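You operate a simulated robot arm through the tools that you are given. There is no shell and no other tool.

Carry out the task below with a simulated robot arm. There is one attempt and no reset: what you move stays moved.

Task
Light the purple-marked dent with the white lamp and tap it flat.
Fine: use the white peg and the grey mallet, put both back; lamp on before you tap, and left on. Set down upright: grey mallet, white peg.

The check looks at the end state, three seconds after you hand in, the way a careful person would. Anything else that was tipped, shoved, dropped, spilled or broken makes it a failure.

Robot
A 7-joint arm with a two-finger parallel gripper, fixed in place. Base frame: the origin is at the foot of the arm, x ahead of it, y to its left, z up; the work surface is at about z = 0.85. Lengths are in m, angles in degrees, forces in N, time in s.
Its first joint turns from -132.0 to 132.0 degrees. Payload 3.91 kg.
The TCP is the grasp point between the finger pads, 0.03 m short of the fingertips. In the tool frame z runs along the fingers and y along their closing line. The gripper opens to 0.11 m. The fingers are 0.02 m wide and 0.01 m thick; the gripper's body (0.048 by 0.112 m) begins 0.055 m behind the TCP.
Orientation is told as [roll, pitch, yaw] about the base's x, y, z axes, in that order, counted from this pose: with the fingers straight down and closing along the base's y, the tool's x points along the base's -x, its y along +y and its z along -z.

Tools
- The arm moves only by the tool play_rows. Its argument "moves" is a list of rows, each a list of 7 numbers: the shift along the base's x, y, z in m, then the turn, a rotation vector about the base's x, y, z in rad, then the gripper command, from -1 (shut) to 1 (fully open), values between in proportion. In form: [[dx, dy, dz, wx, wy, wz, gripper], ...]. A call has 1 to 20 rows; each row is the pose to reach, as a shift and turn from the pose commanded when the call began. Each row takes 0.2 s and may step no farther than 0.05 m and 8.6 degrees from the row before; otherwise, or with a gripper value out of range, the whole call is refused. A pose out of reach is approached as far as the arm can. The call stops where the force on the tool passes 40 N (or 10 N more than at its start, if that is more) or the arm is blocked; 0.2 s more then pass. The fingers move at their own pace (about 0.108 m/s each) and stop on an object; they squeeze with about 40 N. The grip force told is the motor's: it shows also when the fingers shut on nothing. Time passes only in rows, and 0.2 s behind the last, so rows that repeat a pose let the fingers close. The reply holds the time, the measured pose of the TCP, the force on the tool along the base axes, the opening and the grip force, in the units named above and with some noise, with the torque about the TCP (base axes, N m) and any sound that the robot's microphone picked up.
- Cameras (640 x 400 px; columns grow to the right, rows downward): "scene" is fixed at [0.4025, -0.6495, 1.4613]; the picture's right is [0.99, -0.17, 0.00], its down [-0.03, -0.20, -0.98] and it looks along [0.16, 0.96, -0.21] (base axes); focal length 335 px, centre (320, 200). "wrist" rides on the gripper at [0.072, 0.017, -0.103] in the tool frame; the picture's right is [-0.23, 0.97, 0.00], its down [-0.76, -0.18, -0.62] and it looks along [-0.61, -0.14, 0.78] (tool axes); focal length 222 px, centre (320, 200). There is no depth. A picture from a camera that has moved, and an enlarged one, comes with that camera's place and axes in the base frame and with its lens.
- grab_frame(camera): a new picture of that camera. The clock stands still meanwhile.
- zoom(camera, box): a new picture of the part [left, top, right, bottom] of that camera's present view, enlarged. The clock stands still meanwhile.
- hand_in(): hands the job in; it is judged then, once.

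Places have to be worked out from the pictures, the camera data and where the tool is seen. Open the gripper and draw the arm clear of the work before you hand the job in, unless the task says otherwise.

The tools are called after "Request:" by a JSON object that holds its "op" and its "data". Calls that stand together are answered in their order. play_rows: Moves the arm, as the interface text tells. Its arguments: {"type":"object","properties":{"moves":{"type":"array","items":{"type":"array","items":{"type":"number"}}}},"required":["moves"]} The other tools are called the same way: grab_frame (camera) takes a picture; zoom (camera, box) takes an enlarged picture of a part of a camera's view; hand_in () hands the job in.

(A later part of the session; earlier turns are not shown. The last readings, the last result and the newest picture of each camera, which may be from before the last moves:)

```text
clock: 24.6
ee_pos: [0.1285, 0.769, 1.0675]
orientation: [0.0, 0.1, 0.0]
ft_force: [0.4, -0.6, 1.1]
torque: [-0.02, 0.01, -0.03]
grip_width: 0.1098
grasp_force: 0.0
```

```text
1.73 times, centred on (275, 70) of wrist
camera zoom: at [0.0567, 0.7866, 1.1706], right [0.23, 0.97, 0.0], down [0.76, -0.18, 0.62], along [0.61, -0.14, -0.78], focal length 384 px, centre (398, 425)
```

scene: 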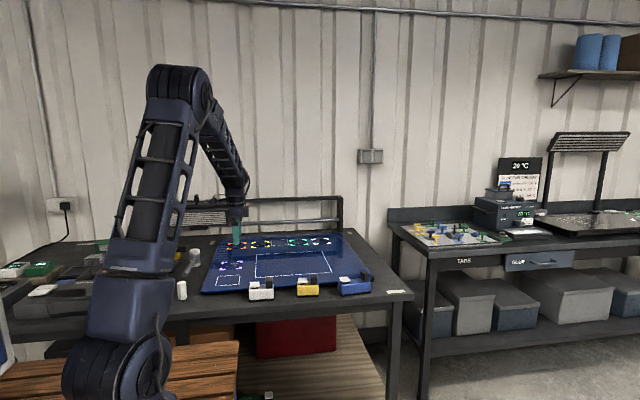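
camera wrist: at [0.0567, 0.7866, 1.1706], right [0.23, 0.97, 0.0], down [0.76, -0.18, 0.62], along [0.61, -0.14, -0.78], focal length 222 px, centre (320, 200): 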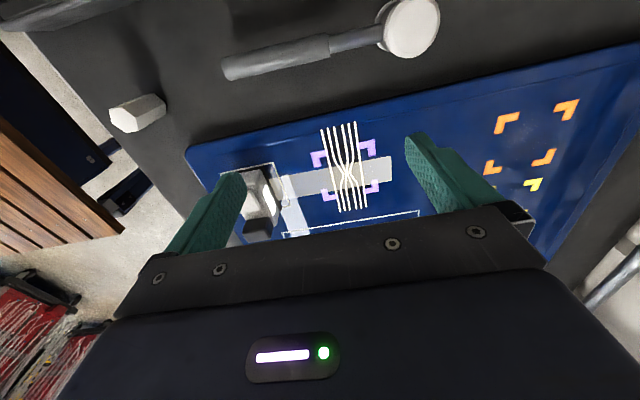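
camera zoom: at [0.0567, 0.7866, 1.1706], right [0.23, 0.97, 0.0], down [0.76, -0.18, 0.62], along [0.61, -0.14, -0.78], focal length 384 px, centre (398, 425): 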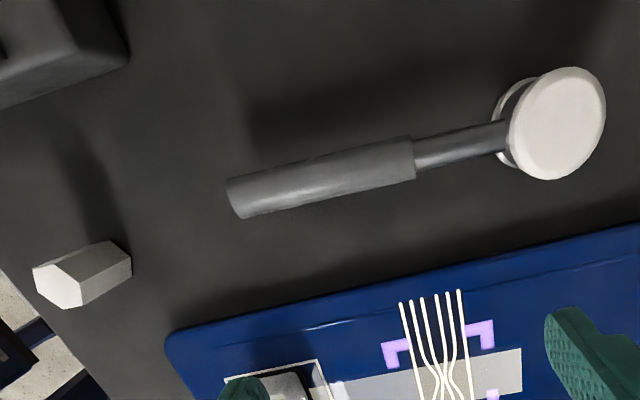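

The dent and marker centre agree at about (0.246, 0.7855). Next is the white peg, so I'll move to see it from close above.

Request:
{"op": "play_rows", "data": {"moves": [[-0.022, -0.033, 0, 0, 0, 0, 1], [-0.044, -0.066, 0, 0, 0, 0, 1], [-0.066, -0.1, 0, 0, 0, 0, 1], [-0.088, -0.133, 0, 0, 0, 0, 1], [-0.11, -0.166, 0, 0, 0, 0, 1], [-0.12, -0.195, 0, 0, 0, 0, 1], [-0.12, -0.215, -0.02, 0, 0, 0, 1], [-0.12, -0.225, -0.04, 0, 0, 0, 1], [-0.12, -0.225, -0.04, 0, 0, 0, 1]]}}

Request:
{"op": "grab_frame", "data": {"camera": "wrist"}}

Request:
{"op": "zoom", "data": {"camera": "scene", "box": [160, 252, 230, 307]}}

```text
clock: 26.6
ee_pos: [0.01, 0.5442, 1.0286]
orientation: [-0.1, 0.0, 0.1]
ft_force: [0.6, 1.1, -0.4]
torque: [-0.02, -0.02, 0.03]
grip_width: 0.1099
grasp_force: 0.1
```

```text
taken
camera wrist: at [-0.0627, 0.5613, 1.1316], right [0.23, 0.97, 0.0], down [0.76, -0.18, 0.62], along [0.61, -0.14, -0.78], focal length 222 px, centre (320, 200)
```

wrist: 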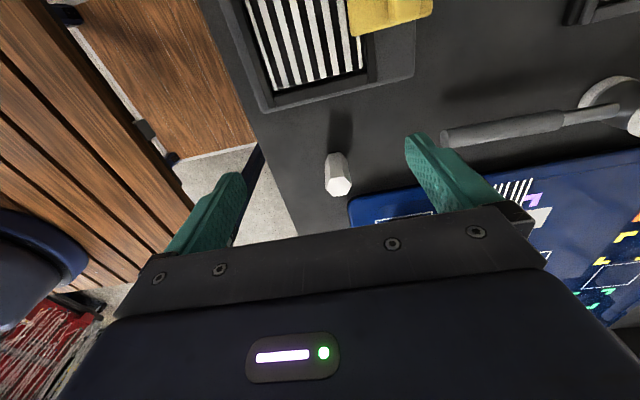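

```text
7.27 times, centred on (195, 280) of scene
camera zoom: at [0.4025, -0.6495, 1.4613], right [0.99, -0.17, 0.0], down [-0.03, -0.2, -0.98], along [0.16, 0.96, -0.21], focal length 2439 px, centre (1229, -378)
```

zoom: 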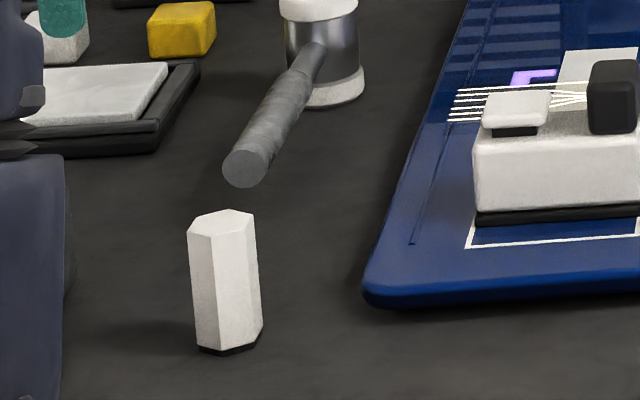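

Request:
{"op": "zoom", "data": {"camera": "wrist", "box": [300, 130, 380, 210]}}

Request:
{"op": "zoom", "data": {"camera": "wrist", "box": [400, 60, 640, 200]}}

```text
5.00 times, centred on (340, 170) of wrist
camera zoom: at [-0.0627, 0.5613, 1.1316], right [0.23, 0.97, 0.0], down [0.76, -0.18, 0.62], along [0.61, -0.14, -0.78], focal length 1111 px, centre (220, 350)
```

zoom: 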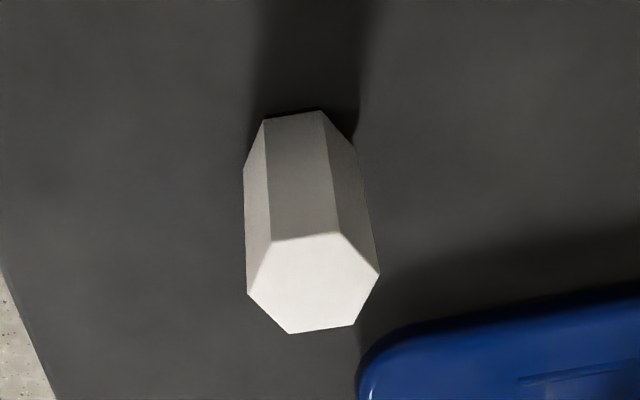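

```text
2.67 times, centred on (520, 130) of wrist
camera zoom: at [-0.0627, 0.5613, 1.1316], right [0.23, 0.97, 0.0], down [0.76, -0.18, 0.62], along [0.61, -0.14, -0.78], focal length 592 px, centre (-213, 387)
```

zoom: 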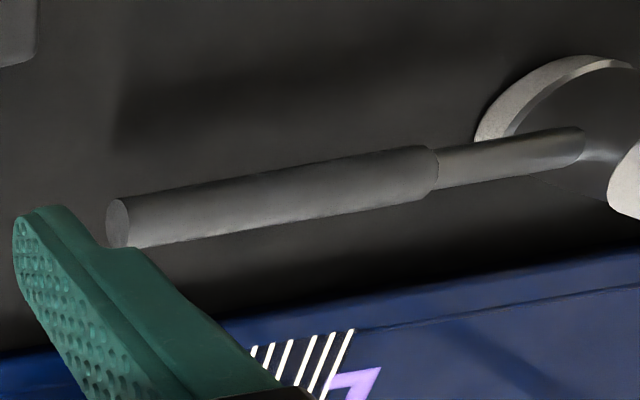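

The peg is a hexagon standing upright, centred at about (0.092, 0.548) with its top at about 0.914 and flats facing ±x, turned roughly -4°. I'll rotate the gripper to about -93° so it closes on those flats, part-open, above the peg.

Request:
{"op": "play_rows", "data": {"moves": [[0.007, 0, 0, 0, 0, -0.1353, 0.3], [0.014, 0.001, 0, 0, 0, -0.2706, 0.3], [0.021, 0.001, 0, 0, 0, -0.4059, 0.3], [0.028, 0.001, 0, 0, 0, -0.5412, 0.3], [0.035, 0.002, 0, 0, 0, -0.6765, 0.3], [0.042, 0.002, 0, 0, 0, -0.8118, 0.3], [0.049, 0.002, 0, 0, 0, -0.9471, 0.3], [0.056, 0.003, 0, 0, 0, -1.0824, 0.3], [0.063, 0.003, 0, 0, 0, -1.2177, 0.3], [0.07, 0.003, 0, 0, 0, -1.353, 0.3], [0.077, 0.004, 0, 0, 0, -1.4883, 0.3], [0.082, 0.004, 0, 0, 0, -1.6236, 0.3], [0.082, 0.004, 0, 0, 0, -1.6236, 0.3]]}}

Request:
{"op": "grab_frame", "data": {"camera": "wrist"}}

Request:
{"op": "zoom", "data": {"camera": "scene", "box": [150, 222, 230, 302]}}

```text
clock: 29.4
ee_pos: [0.0919, 0.547, 1.0276]
orientation: [0.0, 0.0, -93.1]
ft_force: [-0.3, -0.1, 0.5]
torque: [-0.01, 0.01, 0.03]
grip_width: 0.0715
grasp_force: 0.0
```

```text
taken
camera wrist: at [0.1118, 0.6194, 1.1305], right [0.96, -0.28, 0.0], down [-0.22, -0.75, 0.62], along [-0.17, -0.6, -0.78], focal length 222 px, centre (320, 200)
```

wrist: 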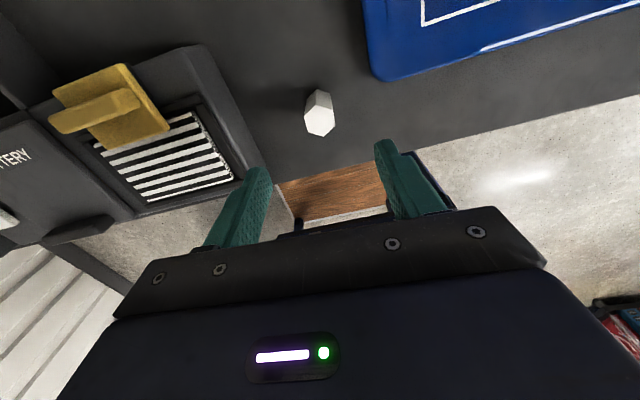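

```text
5.00 times, centred on (190, 262) of scene
camera zoom: at [0.4025, -0.6495, 1.4613], right [0.99, -0.17, 0.0], down [-0.03, -0.2, -0.98], along [0.16, 0.96, -0.21], focal length 1677 px, centre (970, -110)
```

zoom: 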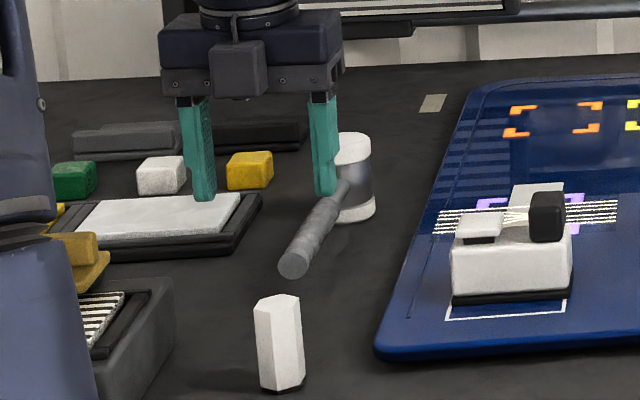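

I'll check the peg's place once more from this side before going down.

Request:
{"op": "zoom", "data": {"camera": "wrist", "box": [280, 70, 360, 150]}}

```text
5.00 times, centred on (320, 110) of wrist
camera zoom: at [0.1118, 0.6194, 1.1305], right [0.96, -0.28, 0.0], down [-0.22, -0.75, 0.62], along [-0.17, -0.6, -0.78], focal length 1111 px, centre (320, 650)
```

zoom: 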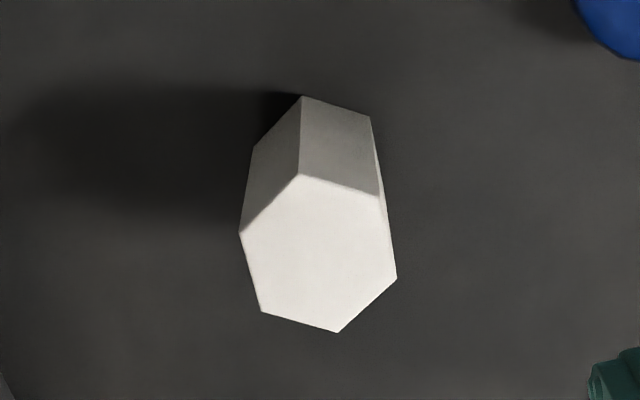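

The peg centre is confirmed at (0.0906, 0.548), and its flats match the gripper yaw of -93°. I'll descend around it to TCP z of about 0.895.

Request:
{"op": "play_rows", "data": {"moves": [[-0.001, 0.001, -0.04, 0, 0, 0, 0.3], [-0.001, 0.001, -0.08, 0, 0, 0, 0.3], [-0.001, 0.001, -0.105, 0, 0, 0, 0.3], [-0.001, 0.001, -0.12, 0, 0, 0, 0.3], [-0.001, 0.001, -0.1325, 0, 0, 0, 0.3], [-0.001, 0.001, -0.1325, 0, 0, 0, 0.3]]}}

Request:
{"op": "zoom", "data": {"camera": "scene", "box": [150, 242, 230, 302]}}

Request:
{"op": "zoom", "data": {"camera": "wrist", "box": [220, 80, 440, 240]}}

```text
clock: 30.8
ee_pos: [0.0904, 0.5503, 0.8955]
orientation: [0.0, 0.0, -93.1]
ft_force: [-0.4, 0.7, 0.1]
torque: [-0.02, 0.02, -0.04]
grip_width: 0.0715
grasp_force: 0.1
```

```text
6.67 times, centred on (190, 272) of scene
camera zoom: at [0.4025, -0.6495, 1.4613], right [0.99, -0.17, 0.0], down [-0.03, -0.2, -0.98], along [0.16, 0.96, -0.21], focal length 2236 px, centre (1187, -280)
```

zoom: 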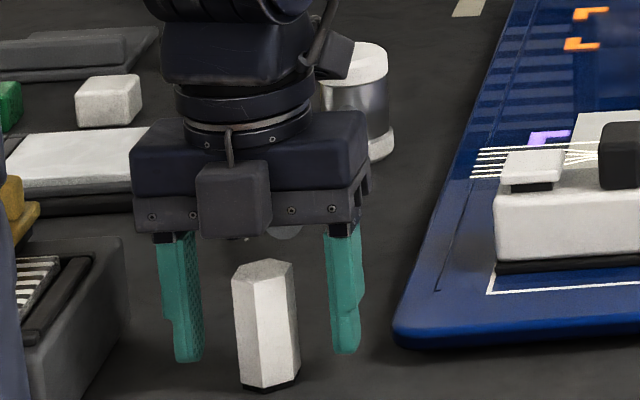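

```text
2.50 times, centred on (330, 160) of wrist
camera zoom: at [0.1113, 0.6215, 0.9981], right [0.96, -0.28, 0.0], down [-0.22, -0.75, 0.62], along [-0.17, -0.6, -0.78], focal length 555 px, centre (295, 300)
```

zoom: 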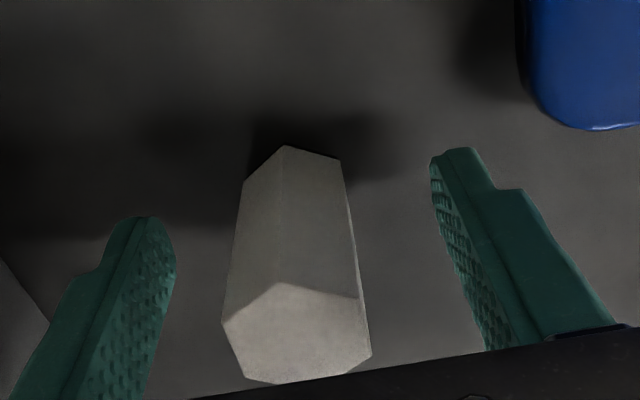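

The peg is centred between the fingers. I'll close on it.

Request:
{"op": "play_rows", "data": {"moves": [[0, -0.0015, 0, 0, 0, 0, 0.3], [0, -0.0015, 0, 0, 0, 0, -1], [0, -0.0015, 0, 0, 0, 0, -1], [0, -0.0015, 0, 0, 0, 0, -1]]}}

Request:
{"op": "zoom", "data": {"camera": "wrist", "box": [220, 80, 440, 240]}}

```text
clock: 31.8
ee_pos: [0.0905, 0.5477, 0.8948]
orientation: [0.0, 0.0, -93.1]
ft_force: [-0.2, 0.5, -1.0]
torque: [-0.04, -0.06, -0.02]
grip_width: 0.0287
grasp_force: 40.1
```

```text
2.50 times, centred on (330, 160) of wrist
camera zoom: at [0.1113, 0.6197, 0.9982], right [0.96, -0.28, 0.0], down [-0.22, -0.75, 0.62], along [-0.17, -0.6, -0.78], focal length 555 px, centre (295, 300)
```

zoom: 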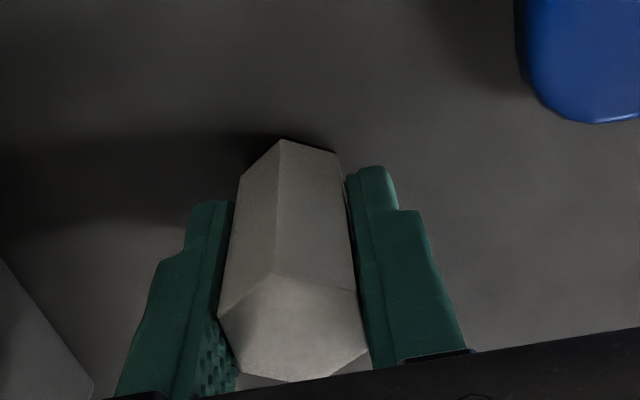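

The peg is held with an opening of 0.0287. Its home is TCP (0.0905, 0.5477, 0.8948) at yaw -93.1. I'll lift it and carry it above the dent.

Request:
{"op": "play_rows", "data": {"moves": [[0, 0, 0.04, 0, 0, 0, -1], [0, 0, 0.085, 0, 0, 0, -1], [0, 0, 0.13, 0, 0, 0, -1], [0.022, 0.034, 0.13, 0, 0, 0, -1], [0.045, 0.068, 0.13, 0, 0, 0, -1], [0.067, 0.102, 0.13, 0, 0, 0, -1], [0.089, 0.136, 0.13, 0, 0, 0, -1], [0.111, 0.17, 0.13, 0, 0, 0, -1], [0.133, 0.204, 0.13, 0, 0, 0, -1], [0.1555, 0.238, 0.13, 0, 0, 0, -1], [0.1555, 0.238, 0.09, 0, 0, 0, -1], [0.1555, 0.238, 0.06, 0, 0, 0, -1], [0.1555, 0.238, 0.045, 0, 0, 0, -1], [0.1555, 0.238, 0.045, 0, 0, 0, -1]]}}

Request:
{"op": "grab_frame", "data": {"camera": "wrist"}}

Request:
{"op": "zoom", "data": {"camera": "wrist", "box": [220, 60, 440, 230]}}

Request:
{"op": "zoom", "data": {"camera": "scene", "box": [190, 222, 290, 297]}}

```text
clock: 34.8
ee_pos: [0.2464, 0.7859, 0.9408]
orientation: [-0.1, 0.1, -93.1]
ft_force: [-0.4, 0.0, -0.4]
torque: [-0.01, -0.03, -0.01]
grip_width: 0.0286
grasp_force: 39.9
```

```text
taken
camera wrist: at [0.2673, 0.8571, 1.043], right [0.96, -0.28, 0.0], down [-0.22, -0.75, 0.62], along [-0.17, -0.6, -0.78], focal length 222 px, centre (320, 200)
```

wrist: 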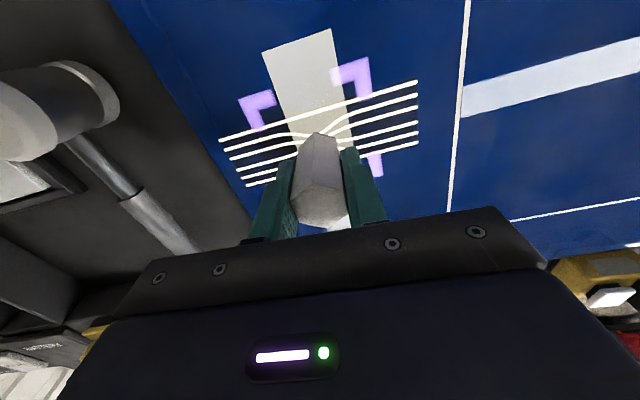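

```text
2.35 times, centred on (330, 145) of wrist
camera zoom: at [0.2673, 0.8571, 1.043], right [0.96, -0.28, 0.0], down [-0.22, -0.75, 0.62], along [-0.17, -0.6, -0.78], focal length 523 px, centre (296, 329)
```

zoom: 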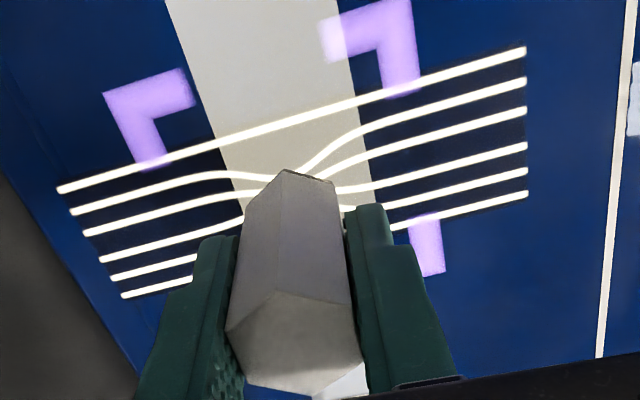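

```text
5.33 times, centred on (240, 260) of scene
camera zoom: at [0.4025, -0.6495, 1.4613], right [0.99, -0.17, 0.0], down [-0.03, -0.2, -0.98], along [0.16, 0.96, -0.21], focal length 1788 px, centre (747, -117)
```

zoom: 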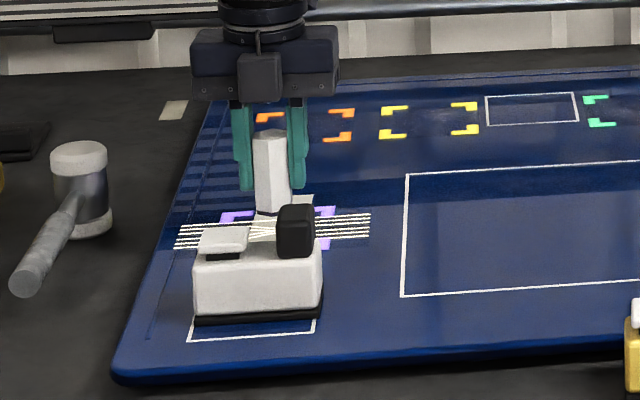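

The line pattern's centre works out at (0.245, 0.785), with the peg tip just about above it. I'll shift 1 mm and lower the peg onto the panel gently.

Request:
{"op": "play_rows", "data": {"moves": [[-0.001, -0.001, -0.008, 0, 0, 0, -1], [-0.001, -0.001, -0.015, 0, 0, 0, -1], [-0.001, -0.001, -0.019, 0, 0, 0, -1], [-0.001, -0.001, -0.021, 0, 0, 0, -1], [-0.001, -0.001, -0.0225, 0, 0, 0, -1]]}}

Request:
{"op": "zoom", "data": {"camera": "wrist", "box": [220, 60, 440, 230]}}

```text
clock: 36.0
ee_pos: [0.2455, 0.785, 0.92]
orientation: [0.0, 0.3, -93.1]
ft_force: [0.3, -4.1, 31.6]
torque: [-0.17, -0.22, -0.09]
grip_width: 0.0283
grasp_force: 39.8
```

```text
2.35 times, centred on (330, 145) of wrist
camera zoom: at [0.2655, 0.8568, 1.0235], right [0.96, -0.28, 0.0], down [-0.22, -0.75, 0.62], along [-0.17, -0.6, -0.78], focal length 523 px, centre (296, 329)
```

zoom: 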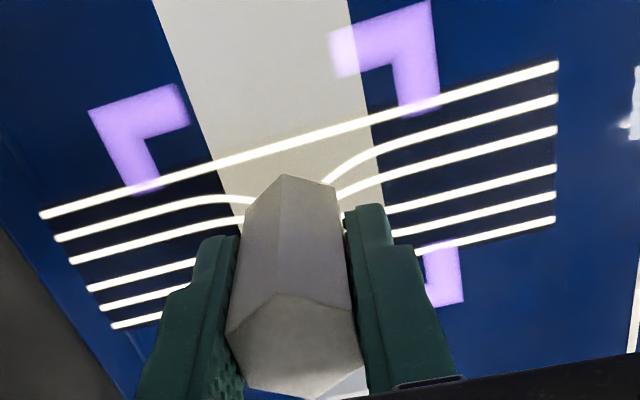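

The peg is on the panel (31 N, TCP z 0.920). I'll take the pressure off, open the gripper, and rise straight up.

Request:
{"op": "play_rows", "data": {"moves": [[0, 0, 0.0015, 0, 0, 0, -1], [0, 0, 0.0022, 0, 0, 0, -1]]}}

```text
clock: 36.6
ee_pos: [0.2455, 0.7839, 0.9191]
orientation: [0.0, -0.1, -93.1]
ft_force: [-1.1, 1.2, 6.8]
torque: [0.16, 0.15, 0.0]
grip_width: 0.0282
grasp_force: 39.8
```

The force is down to 7 N. Now I'll open and then retreat upward.

Request:
{"op": "play_rows", "data": {"moves": [[0, 0, 0.0008, 0, 0, 0, -1], [0, 0, 0.0008, 0, 0, 0, 0.2], [0, 0, 0.0008, 0, 0, 0, 0.2], [0, 0, 0.0008, 0, 0, 0, 0.2], [0, 0, 0.02, 0, 0, 0, 0.2], [0, 0, 0.05, 0, 0, 0, 0.2], [0, 0, 0.09, 0, 0, 0, 0.2], [0, 0, 0.13, 0, 0, 0, 0.2], [0, 0, 0.16, 0, 0, 0, 0.2], [0, 0, 0.16, 0, 0, 0, 0.2]]}}

Request:
{"op": "grab_frame", "data": {"camera": "wrist"}}

Request:
{"op": "zoom", "data": {"camera": "wrist", "box": [220, 0, 440, 150]}}

Request:
{"op": "zoom", "data": {"camera": "scene", "box": [160, 222, 280, 297]}}

```text
clock: 38.8
ee_pos: [0.2466, 0.7856, 1.0793]
orientation: [0.1, 0.0, -93.1]
ft_force: [0.4, -0.2, -0.6]
torque: [0.03, 0.01, 0.01]
grip_width: 0.0658
grasp_force: 0.1
```

```text
taken
camera wrist: at [0.2673, 0.8565, 1.1826], right [0.96, -0.28, 0.0], down [-0.22, -0.75, 0.62], along [-0.17, -0.6, -0.78], focal length 222 px, centre (320, 200)
```

wrist: 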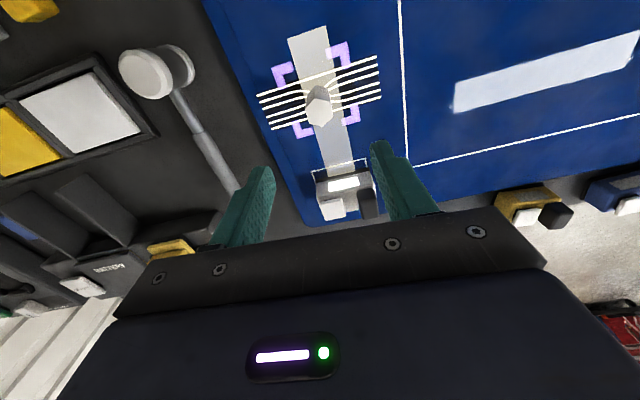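

```text
2.67 times, centred on (330, 75) of wrist
camera zoom: at [0.2673, 0.8565, 1.1826], right [0.96, -0.28, 0.0], down [-0.22, -0.75, 0.62], along [-0.17, -0.6, -0.78], focal length 592 px, centre (293, 533)
```

zoom: 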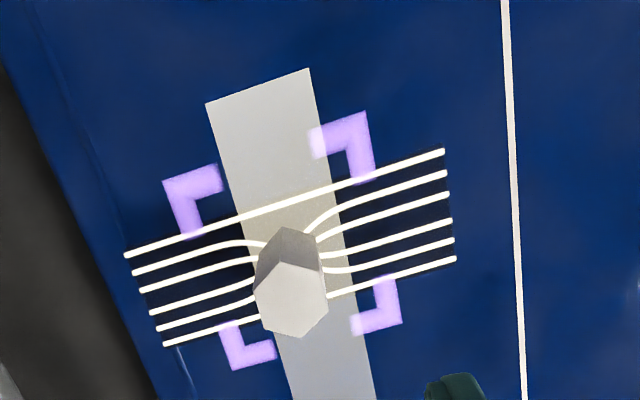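

```text
5.33 times, centred on (220, 260) of scene
camera zoom: at [0.4025, -0.6495, 1.4613], right [0.99, -0.17, 0.0], down [-0.03, -0.2, -0.98], along [0.16, 0.96, -0.21], focal length 1788 px, centre (853, -117)
```

zoom: 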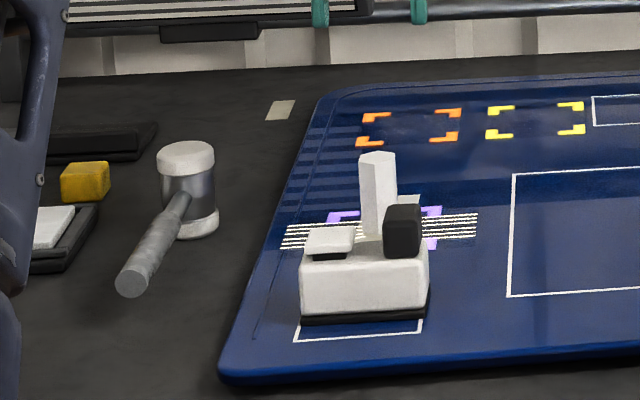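

The peg stands upright on the dent at about (0.245, 0.785). Now I'll go over the mallet and look at it before gripping.

Request:
{"op": "play_rows", "data": {"moves": [[-0.04, 0.003, 0, 0, 0, 0, 0.2], [-0.08, 0.006, 0, 0, 0, 0.01, 0.2], [-0.12, 0.009, 0, 0, 0, 0.02, 0.2], [-0.15, 0.012, 0, 0, 0, 0.026, 0.2], [-0.169, 0.015, -0.02, 0, 0, 0.026, 0.2], [-0.169, 0.015, -0.03, 0, 0, 0.026, 0.2], [-0.169, 0.015, -0.03, 0, 0, 0.026, 0.2]]}}

Request:
{"op": "grab_frame", "data": {"camera": "wrist"}}

Request:
{"op": "zoom", "data": {"camera": "wrist", "box": [230, 0, 430, 210]}}

Request:
{"op": "zoom", "data": {"camera": "scene", "box": [160, 232, 240, 292]}}

```text
clock: 40.4
ee_pos: [0.0755, 0.798, 1.0499]
orientation: [0.0, 0.1, -91.5]
ft_force: [-0.6, 0.0, 0.1]
torque: [-0.01, 0.05, 0.0]
grip_width: 0.0661
grasp_force: 0.0
```

```text
taken
camera wrist: at [0.0951, 0.8707, 1.1534], right [0.97, -0.25, 0.0], down [-0.2, -0.76, 0.62], along [-0.16, -0.6, -0.78], focal length 222 px, centre (320, 200)
```

wrist: 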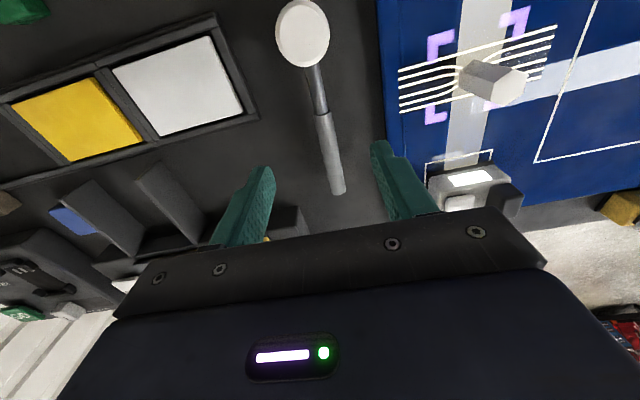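

```text
1.90 times, centred on (330, 105) of wrist
camera zoom: at [0.0951, 0.8707, 1.1534], right [0.97, -0.25, 0.0], down [-0.2, -0.76, 0.62], along [-0.16, -0.6, -0.78], focal length 423 px, centre (301, 381)
```

zoom: 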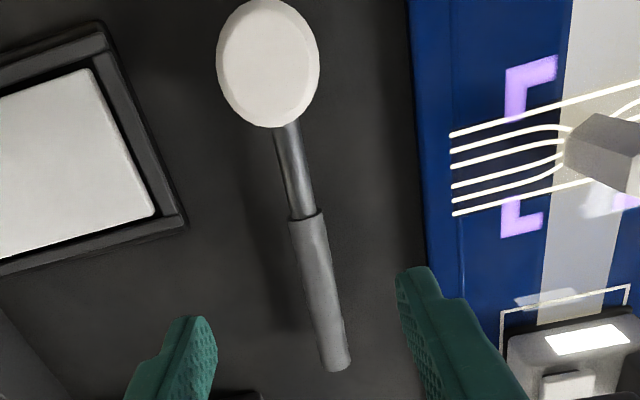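

```text
6.67 times, centred on (200, 262) of scene
camera zoom: at [0.4025, -0.6495, 1.4613], right [0.99, -0.17, 0.0], down [-0.03, -0.2, -0.98], along [0.16, 0.96, -0.21], focal length 2236 px, centre (1120, -213)
```

zoom: 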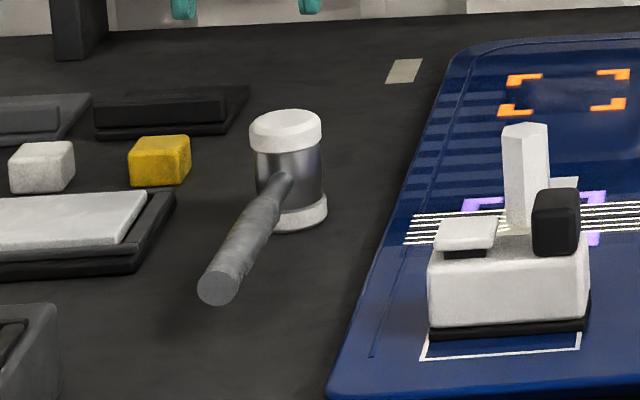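

The mallet's shaft lies at z of about 0.887 along y, turned 1.6°. The head centre is (0.079, 0.868), the thin shaft runs y 0.79–0.844, and the handle end is at y 0.677. I'll grip the thin shaft near the head, around (0.0775, 0.816), to limit the drooping torque, and descend there.

Request:
{"op": "play_rows", "data": {"moves": [[0.002, 0.018, -0.03, 0, 0, 0, 0.2], [0.002, 0.018, -0.07, 0, 0, 0, 0.2], [0.002, 0.018, -0.11, 0, 0, 0, 0.2], [0.002, 0.018, -0.135, 0, 0, 0, 0.2], [0.002, 0.018, -0.15, 0, 0, 0, 0.2], [0.002, 0.018, -0.16, 0, 0, 0, 0.2], [0.002, 0.018, -0.16, 0, 0, 0, 0.2]]}}

Request:
{"op": "zoom", "data": {"camera": "wrist", "box": [200, 0, 460, 230]}}

Request:
{"op": "zoom", "data": {"camera": "scene", "box": [150, 222, 240, 292]}}

```text
clock: 42.0
ee_pos: [0.0789, 0.8162, 0.8895]
orientation: [0.0, 0.0, -91.7]
ft_force: [-1.0, 1.6, 0.1]
torque: [0.02, 0.01, 0.02]
grip_width: 0.0661
grasp_force: 0.1
```

```text
1.74 times, centred on (330, 115) of wrist
camera zoom: at [0.0976, 0.8892, 0.9926], right [0.97, -0.25, 0.0], down [-0.2, -0.76, 0.62], along [-0.16, -0.6, -0.78], focal length 386 px, centre (303, 348)
```

zoom: 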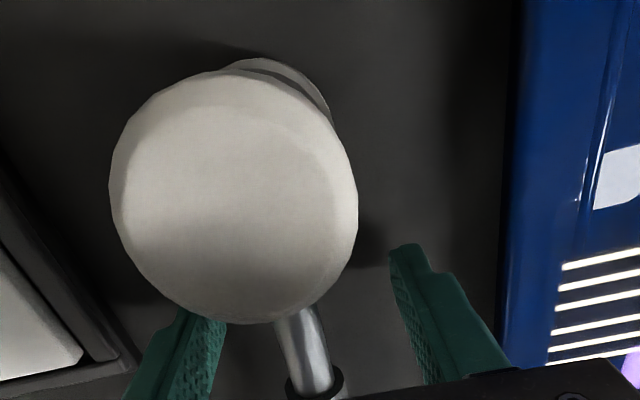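

```text
5.71 times, centred on (195, 257) of scene
camera zoom: at [0.4025, -0.6495, 1.4613], right [0.99, -0.17, 0.0], down [-0.03, -0.2, -0.98], along [0.16, 0.96, -0.21], focal length 1916 px, centre (1034, -126)
```

zoom: 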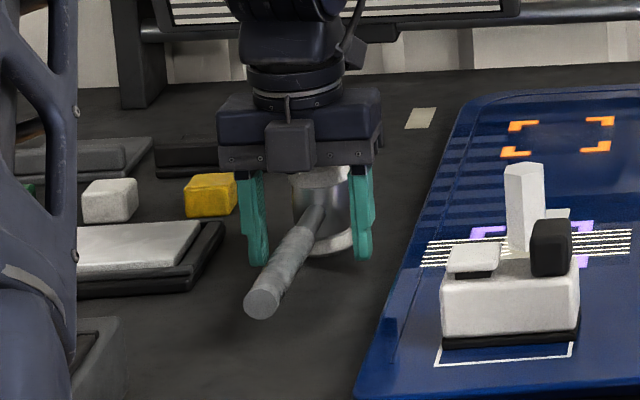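

The fingers straddle the thin shaft, clear of the head and the bench. I'll close on it.

Request:
{"op": "play_rows", "data": {"moves": [[0, 0, 0, 0, 0, 0, -1], [0, 0, 0, 0, 0, 0, -1], [0, 0, 0, 0, 0, 0, -1], [0, 0, 0, 0, 0, 0, -1]]}}

Request:
{"op": "zoom", "data": {"camera": "scene", "box": [150, 222, 240, 292]}}

Request:
{"op": "zoom", "data": {"camera": "wrist", "box": [200, 0, 460, 230]}}

```text
clock: 43.0
ee_pos: [0.0795, 0.8158, 0.8891]
orientation: [0.0, 0.0, -91.6]
ft_force: [0.0, -0.6, 0.2]
torque: [-0.04, -0.01, 0.01]
grip_width: 0.015
grasp_force: 40.1
```

```text
5.71 times, centred on (195, 257) of scene
camera zoom: at [0.4025, -0.6495, 1.4613], right [0.99, -0.17, 0.0], down [-0.03, -0.2, -0.98], along [0.16, 0.96, -0.21], focal length 1916 px, centre (1034, -126)
```

zoom: 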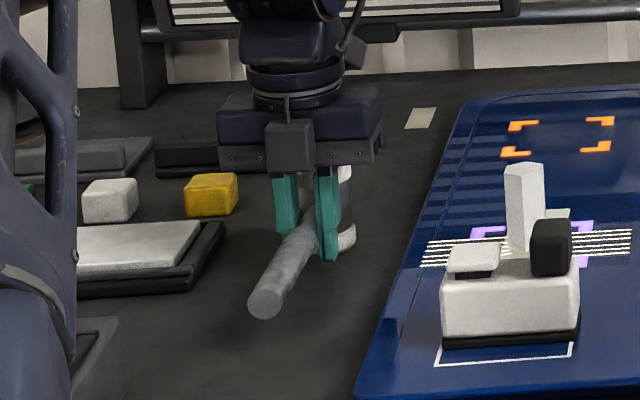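

```text
1.74 times, centred on (330, 115) of wrist
camera zoom: at [0.0975, 0.8892, 0.9927], right [0.97, -0.25, 0.0], down [-0.2, -0.76, 0.62], along [-0.16, -0.6, -0.78], focal length 386 px, centre (303, 348)
```

zoom: 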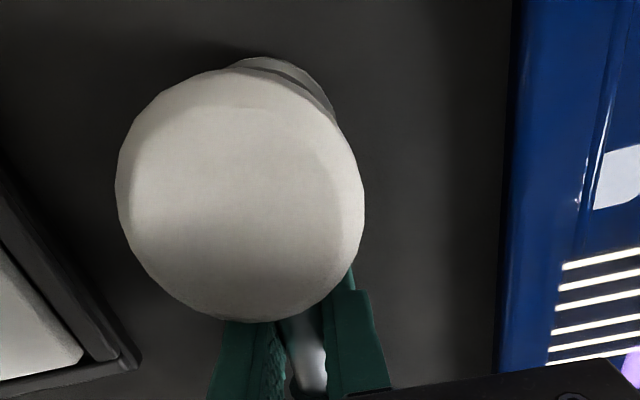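

The mallet is held at the shaft (opening 0.015), with the head centre about 0.053 ahead of the TCP. I'll lift slowly and check whether it stays level.

Request:
{"op": "play_rows", "data": {"moves": [[0, 0, 0.005, 0, 0, 0, -1], [0, 0, 0.015, 0, 0, 0, -1], [0, 0, 0.03, 0, 0, 0, -1], [0, 0, 0.05, 0, 0, 0, -1], [0, 0, 0.07, 0, 0, 0, -1], [0, 0, 0.07, 0, 0, 0, -1]]}}

Request:
{"op": "zoom", "data": {"camera": "scene", "box": [150, 222, 240, 292]}}

Request:
{"op": "zoom", "data": {"camera": "wrist", "box": [200, 0, 460, 230]}}

```text
clock: 44.4
ee_pos: [0.0793, 0.817, 0.959]
orientation: [0.0, 0.0, -91.6]
ft_force: [0.2, 0.3, -2.8]
torque: [-0.13, 0.02, 0.01]
grip_width: 0.0148
grasp_force: 40.2
```

```text
5.71 times, centred on (195, 257) of scene
camera zoom: at [0.4025, -0.6495, 1.4613], right [0.99, -0.17, 0.0], down [-0.03, -0.2, -0.98], along [0.16, 0.96, -0.21], focal length 1916 px, centre (1034, -126)
```

zoom: 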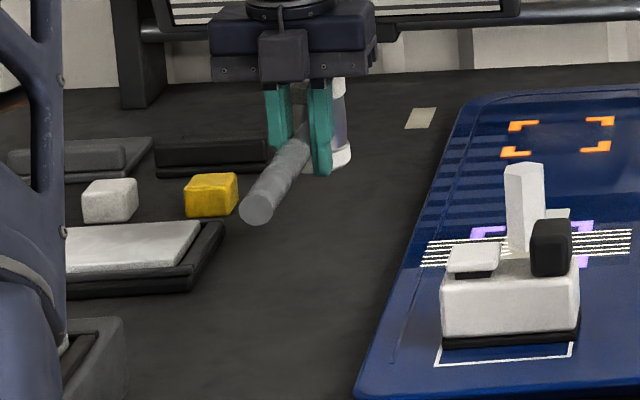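

```text
1.74 times, centred on (330, 115) of wrist
camera zoom: at [0.0981, 0.8892, 1.0626], right [0.97, -0.25, 0.0], down [-0.2, -0.76, 0.62], along [-0.16, -0.6, -0.78], focal length 386 px, centre (303, 348)
```

zoom: 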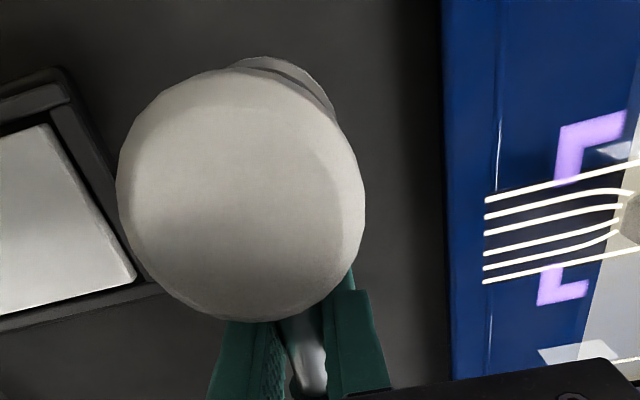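

The mallet stays level with no droop (about 0.29 kg). The peg top is at about z 0.939. I'll raise the mallet, turn it to about yaw -45° so the handle clears the lamp, and bring the head over the peg at a safe height.

Request:
{"op": "play_rows", "data": {"moves": [[0, 0, 0.03, 0, 0, 0, -1], [0, 0, 0.065, 0, 0, 0, -1], [0, 0, 0.1, 0, 0, 0, -1], [0.0203, -0.007, 0.1, 0, 0, 0.0813, -1], [0.0407, -0.014, 0.1, 0, 0, 0.1627, -1], [0.061, -0.0209, 0.1, 0, 0, 0.244, -1], [0.0814, -0.0279, 0.1, 0, 0, 0.3253, -1], [0.1017, -0.0349, 0.1, 0, 0, 0.4067, -1], [0.1221, -0.0419, 0.1, 0, 0, 0.488, -1], [0.1424, -0.0489, 0.1, 0, 0, 0.5693, -1], [0.1628, -0.0558, 0.1, 0, 0, 0.6506, -1], [0.1831, -0.0628, 0.1, 0, 0, 0.732, -1], [0.2035, -0.0698, 0.1, 0, 0, 0.8133, -1], [0.2035, -0.0698, 0.09, 0, 0, 0.8133, -1], [0.2035, -0.0698, 0.09, 0, 0, 0.8133, -1]]}}

Request:
{"op": "grab_frame", "data": {"camera": "wrist"}}

Request:
{"op": "zoom", "data": {"camera": "wrist", "box": [200, 0, 460, 230]}}

Request:
{"op": "zoom", "data": {"camera": "scene", "box": [180, 207, 300, 292]}}

```text
clock: 47.6
ee_pos: [0.2824, 0.7467, 1.0506]
orientation: [-0.1, 0.0, -44.9]
ft_force: [0.2, -0.5, -3.6]
torque: [-0.1, -0.06, 0.0]
grip_width: 0.0153
grasp_force: 40.0
```

```text
taken
camera wrist: at [0.2431, 0.8108, 1.1537], right [0.85, 0.53, 0.0], down [0.41, -0.66, 0.62], along [0.33, -0.53, -0.78], focal length 222 px, centre (320, 200)
```

wrist: 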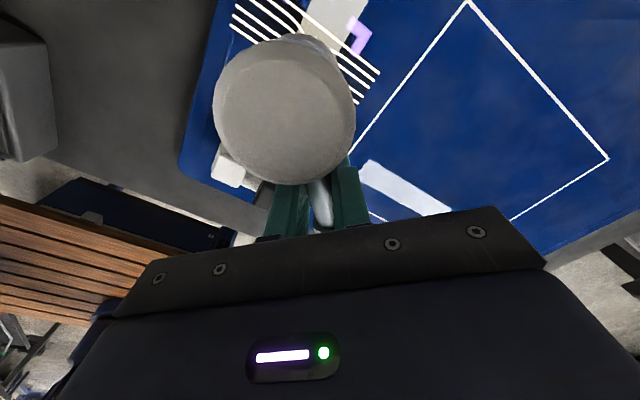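

```text
1.74 times, centred on (330, 115) of wrist
camera zoom: at [0.2431, 0.8108, 1.1537], right [0.85, 0.53, 0.0], down [0.41, -0.66, 0.62], along [0.33, -0.53, -0.78], focal length 386 px, centre (303, 348)
```

zoom: 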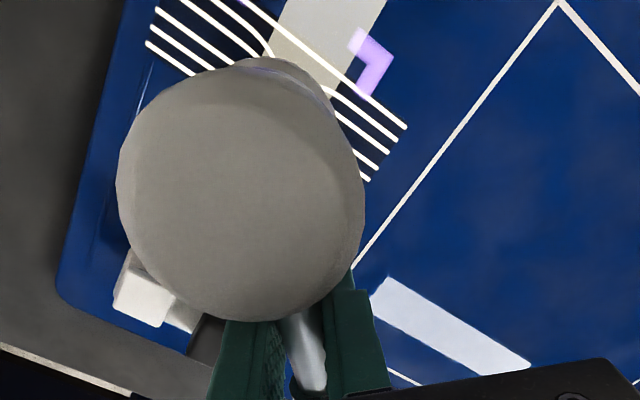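

```text
4.71 times, centred on (240, 250) of scene
camera zoom: at [0.4025, -0.6495, 1.4613], right [0.99, -0.17, 0.0], down [-0.03, -0.2, -0.98], along [0.16, 0.96, -0.21], focal length 1578 px, centre (696, -33)
```

zoom: 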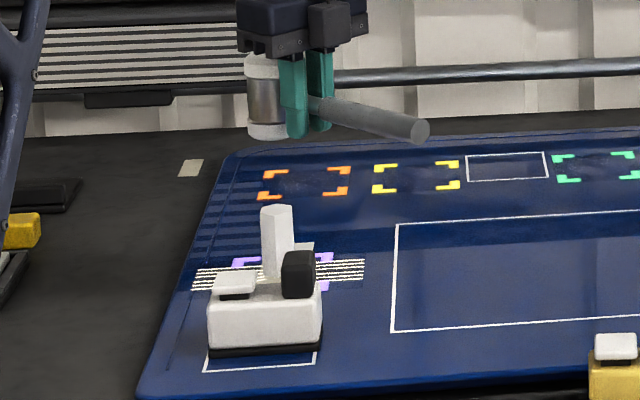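

The head is lined up above the peg (both at about x 0.25 in the scene view, and the kinematics give (0.2445, 0.7845)). I'll approach to about 1.5 cm above, give one brisk small tap and lift off.

Request:
{"op": "play_rows", "data": {"moves": [[0.0005, 0.0003, -0.03, 0, 0, 0, -1], [0.0005, 0.0003, -0.05, 0, 0, 0, -1], [0.0005, 0.0003, -0.055, 0, 0, 0, -1], [0.0005, 0.0003, -0.055, 0, 0, 0, -1], [0.0005, 0.0003, -0.077, 0, 0, 0, -1], [0.0005, 0.0003, -0.05, 0, 0, 0, -1], [0.0005, 0.0003, -0.02, 0, 0, 0, -1]]}}

Request:
{"op": "zoom", "data": {"camera": "scene", "box": [180, 207, 300, 292]}}

Request:
{"op": "zoom", "data": {"camera": "wrist", "box": [200, 0, 460, 230]}}

```text
clock: 49.2
ee_pos: [0.2825, 0.7467, 1.0316]
orientation: [-0.1, 0.1, -45.0]
ft_force: [0.2, 0.4, -4.3]
torque: [-0.12, -0.08, -0.04]
grip_width: 0.0152
grasp_force: 40.0
```

```text
4.71 times, centred on (240, 250) of scene
camera zoom: at [0.4025, -0.6495, 1.4613], right [0.99, -0.17, 0.0], down [-0.03, -0.2, -0.98], along [0.16, 0.96, -0.21], focal length 1578 px, centre (696, -33)
```

zoom: 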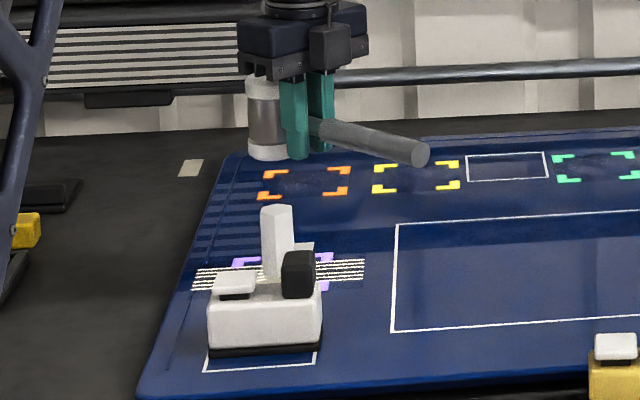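

```text
1.74 times, centred on (330, 115) of wrist
camera zoom: at [0.2427, 0.8105, 1.1339], right [0.85, 0.53, 0.0], down [0.41, -0.66, 0.62], along [0.33, -0.53, -0.78], focal length 386 px, centre (303, 348)
```

zoom: 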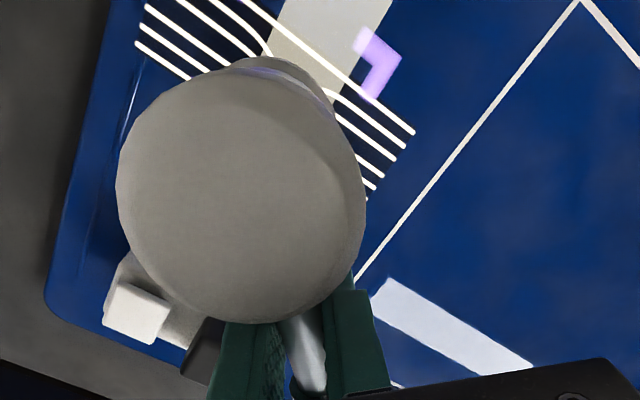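

No contact was heard, so the short stroke stopped above the peg. I'll touch down slowly first to find the contact height.

Request:
{"op": "play_rows", "data": {"moves": [[0, 0, -0.03, 0, 0, 0, -1], [0, 0, -0.045, 0, 0, 0, -1], [0, 0, -0.05, 0, 0, 0, -1], [0, 0, -0.053, 0, 0, 0, -1], [0, 0, -0.055, 0, 0, 0, -1], [0, 0, -0.055, 0, 0, 0, -1]]}}

Request:
{"op": "zoom", "data": {"camera": "scene", "box": [190, 222, 290, 292]}}

```text
clock: 50.6
ee_pos: [0.2817, 0.7487, 0.9769]
orientation: [0.0, 0.1, -44.9]
ft_force: [0.7, -1.5, 12.6]
torque: [0.36, 0.43, 0.02]
grip_width: 0.0153
grasp_force: 39.9
```

```text
5.71 times, centred on (240, 257) of scene
camera zoom: at [0.4025, -0.6495, 1.4613], right [0.99, -0.17, 0.0], down [-0.03, -0.2, -0.98], along [0.16, 0.96, -0.21], focal length 1916 px, centre (777, -126)
```

zoom: 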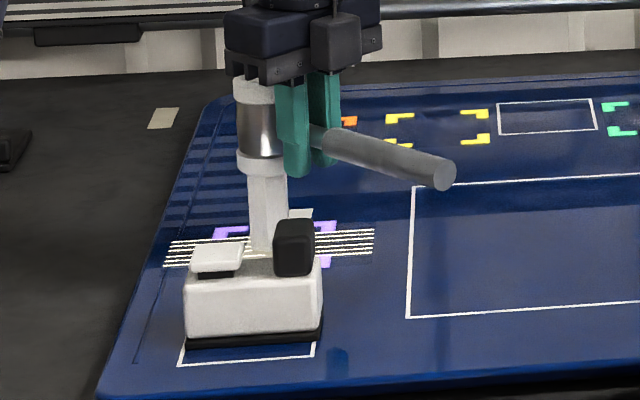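

Contact is at TCP z of about 0.977, with the head centred on the peg. I'll lift 2.5 cm and strike with a slightly held stroke.

Request:
{"op": "play_rows", "data": {"moves": [[0, 0, 0.012, 0, 0, 0, -1], [0, 0, 0.025, 0, 0, 0, -1], [0, 0, 0.025, 0, 0, 0, -1], [0, 0, -0.003, 0, 0, 0, -1], [0, 0, 0.01, 0, 0, 0, -1], [0, 0, 0.03, 0, 0, 0, -1], [0, 0, 0.05, 0, 0, 0, -1]]}}

Request:
{"op": "zoom", "data": {"camera": "scene", "box": [190, 222, 290, 292]}}

Request:
{"op": "zoom", "data": {"camera": "wrist", "box": [200, 0, 460, 230]}}

```text
clock: 52.2
ee_pos: [0.2815, 0.7487, 1.0249]
orientation: [0.0, 0.0, -45.0]
ft_force: [-0.9, 0.9, -3.2]
torque: [-0.09, -0.09, -0.02]
grip_width: 0.015
grasp_force: 40.2
```

```text
5.71 times, centred on (240, 257) of scene
camera zoom: at [0.4025, -0.6495, 1.4613], right [0.99, -0.17, 0.0], down [-0.03, -0.2, -0.98], along [0.16, 0.96, -0.21], focal length 1916 px, centre (777, -126)
```

zoom: 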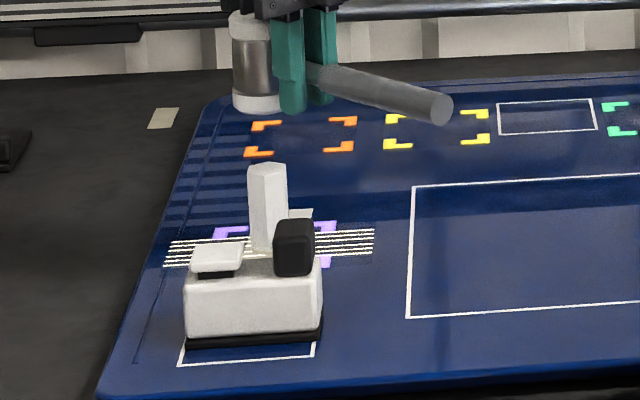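

```text
1.74 times, centred on (330, 115) of wrist
camera zoom: at [0.242, 0.8125, 1.1284], right [0.85, 0.53, 0.0], down [0.41, -0.66, 0.62], along [0.33, -0.53, -0.78], focal length 386 px, centre (303, 348)
```

zoom: 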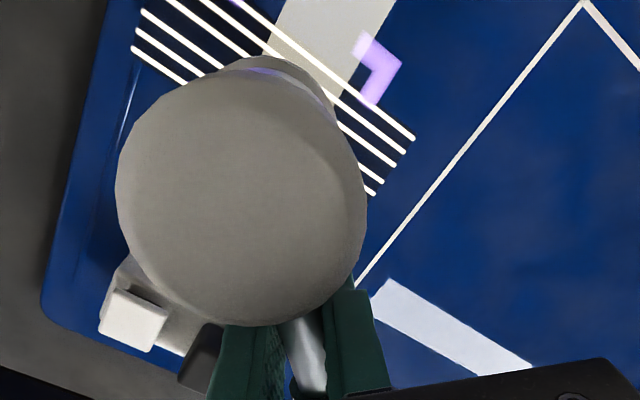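

Still no tap sound, but the light lines beside the head look straighter now. I'll move the mallet aside at height so I can see the dent.

Request:
{"op": "play_rows", "data": {"moves": [[0, 0, 0.02, 0, 0, 0, -1], [0.025, 0.025, 0.035, 0, 0, 0, -1], [0.05, 0.05, 0.035, 0, 0, 0, -1], [0.065, 0.065, 0.035, 0, 0, 0, -1], [0.065, 0.065, 0.035, 0, 0, 0, -1]]}}

Request:
{"op": "grab_frame", "data": {"camera": "wrist"}}

Request:
{"op": "zoom", "data": {"camera": "wrist", "box": [60, 0, 300, 150]}}

```text
clock: 53.4
ee_pos: [0.3471, 0.8124, 1.0621]
orientation: [0.0, 0.0, -45.0]
ft_force: [0.7, 0.0, -2.9]
torque: [-0.11, -0.08, 0.03]
grip_width: 0.0154
grasp_force: 40.4
```

```text
taken
camera wrist: at [0.3091, 0.876, 1.164], right [0.85, 0.53, 0.0], down [0.41, -0.66, 0.62], along [0.33, -0.53, -0.78], focal length 222 px, centre (320, 200)
```

wrist: 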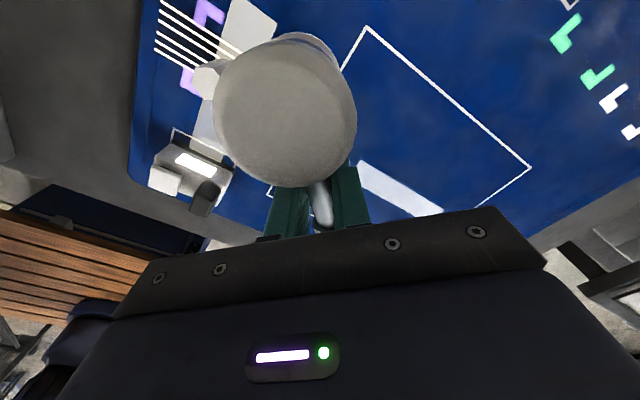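

```text
2.67 times, centred on (180, 75) of wrist
camera zoom: at [0.3091, 0.876, 1.164], right [0.85, 0.53, 0.0], down [0.41, -0.66, 0.62], along [0.33, -0.53, -0.78], focal length 592 px, centre (693, 533)
```

zoom: 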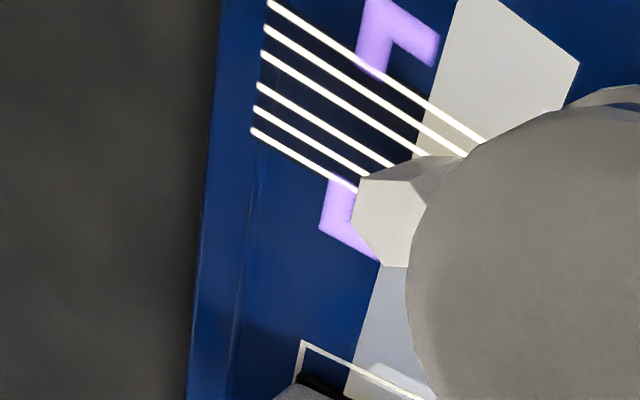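

The light lines now run straight up to the peg. I'll compare in the scene view and then decide whether another tap is needed.

Request:
{"op": "zoom", "data": {"camera": "scene", "box": [200, 246, 270, 290]}}

Request:
{"op": "zoom", "data": {"camera": "wrist", "box": [140, 0, 250, 90]}}

```text
9.09 times, centred on (235, 268) of scene
camera zoom: at [0.4025, -0.6495, 1.4613], right [0.99, -0.17, 0.0], down [-0.03, -0.2, -0.98], along [0.16, 0.96, -0.21], focal length 3048 px, centre (1093, -418)
```

zoom: 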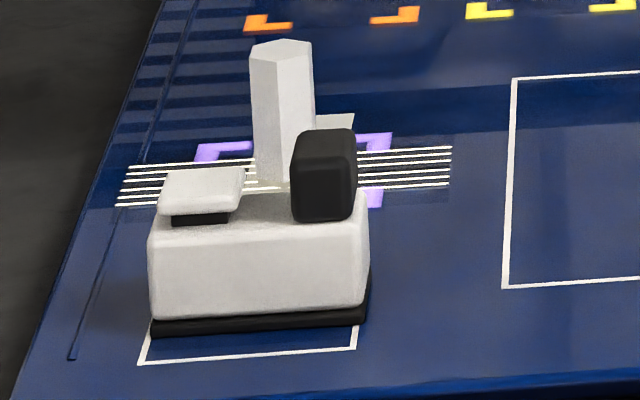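

```text
4.44 times, centred on (195, 45) of wrist
camera zoom: at [0.3091, 0.876, 1.164], right [0.85, 0.53, 0.0], down [0.41, -0.66, 0.62], along [0.33, -0.53, -0.78], focal length 987 px, centre (876, 889)
```

zoom: 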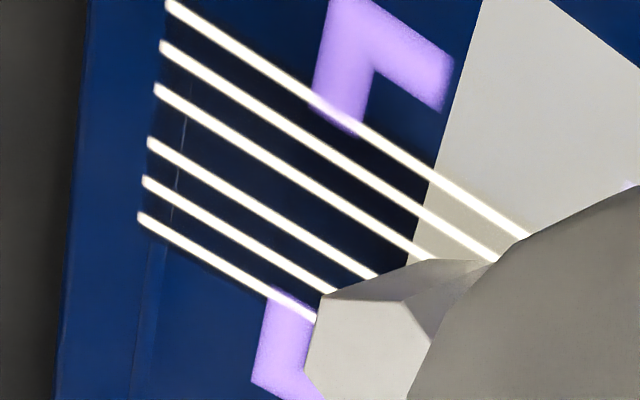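

The lines are straight all round the peg, so the dent looks flat. I won't tap more. I'll carry the mallet back above its home, turning it back to yaw -91.6°.

Request:
{"op": "play_rows", "data": {"moves": [[-0.0336, 0.0005, 0, 0, 0, -0.1017, -1], [-0.0673, 0.001, 0, 0, 0, -0.2033, -1], [-0.1009, 0.0015, 0, 0, 0, -0.305, -1], [-0.1345, 0.002, 0, 0, 0, -0.4067, -1], [-0.1681, 0.0025, 0, 0, 0, -0.5083, -1], [-0.2018, 0.003, 0, 0, 0, -0.61, -1], [-0.2354, 0.0035, 0, 0, 0, -0.7116, -1], [-0.269, 0.004, 0, 0, 0, -0.8133, -1], [-0.269, 0.004, -0.03, 0, 0, -0.8133, -1], [-0.269, 0.004, -0.07, 0, 0, -0.8133, -1], [-0.269, 0.004, -0.11, 0, 0, -0.8133, -1], [-0.269, 0.004, -0.14, 0, 0, -0.8133, -1], [-0.269, 0.004, -0.14, 0, 0, -0.8133, -1]]}}

Request:
{"op": "zoom", "data": {"camera": "scene", "box": [150, 222, 240, 292]}}

Request:
{"op": "zoom", "data": {"camera": "wrist", "box": [200, 0, 460, 230]}}

```text
clock: 56.2
ee_pos: [0.0776, 0.8183, 0.92]
orientation: [0.0, 0.0, -91.6]
ft_force: [-0.2, -0.7, -2.3]
torque: [-0.11, -0.03, -0.01]
grip_width: 0.015
grasp_force: 40.0
```

```text
5.71 times, centred on (195, 257) of scene
camera zoom: at [0.4025, -0.6495, 1.4613], right [0.99, -0.17, 0.0], down [-0.03, -0.2, -0.98], along [0.16, 0.96, -0.21], focal length 1916 px, centre (1034, -126)
```

zoom: 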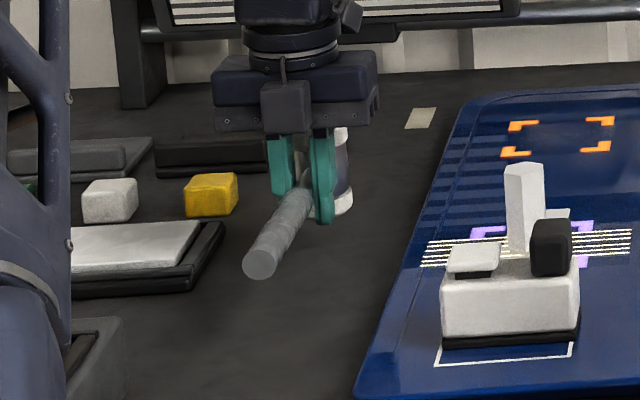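

```text
1.74 times, centred on (330, 115) of wrist
camera zoom: at [0.0966, 0.8903, 1.0228], right [0.97, -0.25, 0.0], down [-0.2, -0.76, 0.62], along [-0.16, -0.6, -0.78], focal length 386 px, centre (303, 348)
```

zoom: 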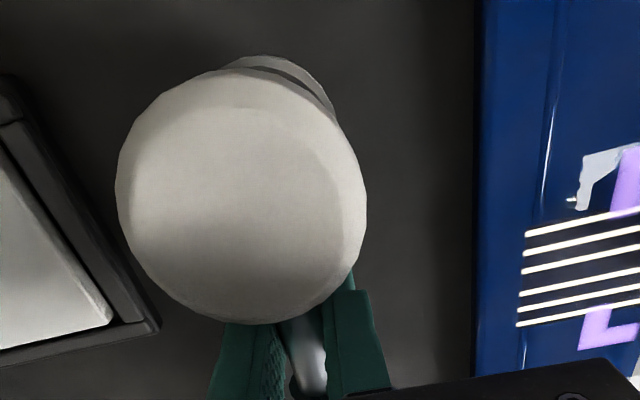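

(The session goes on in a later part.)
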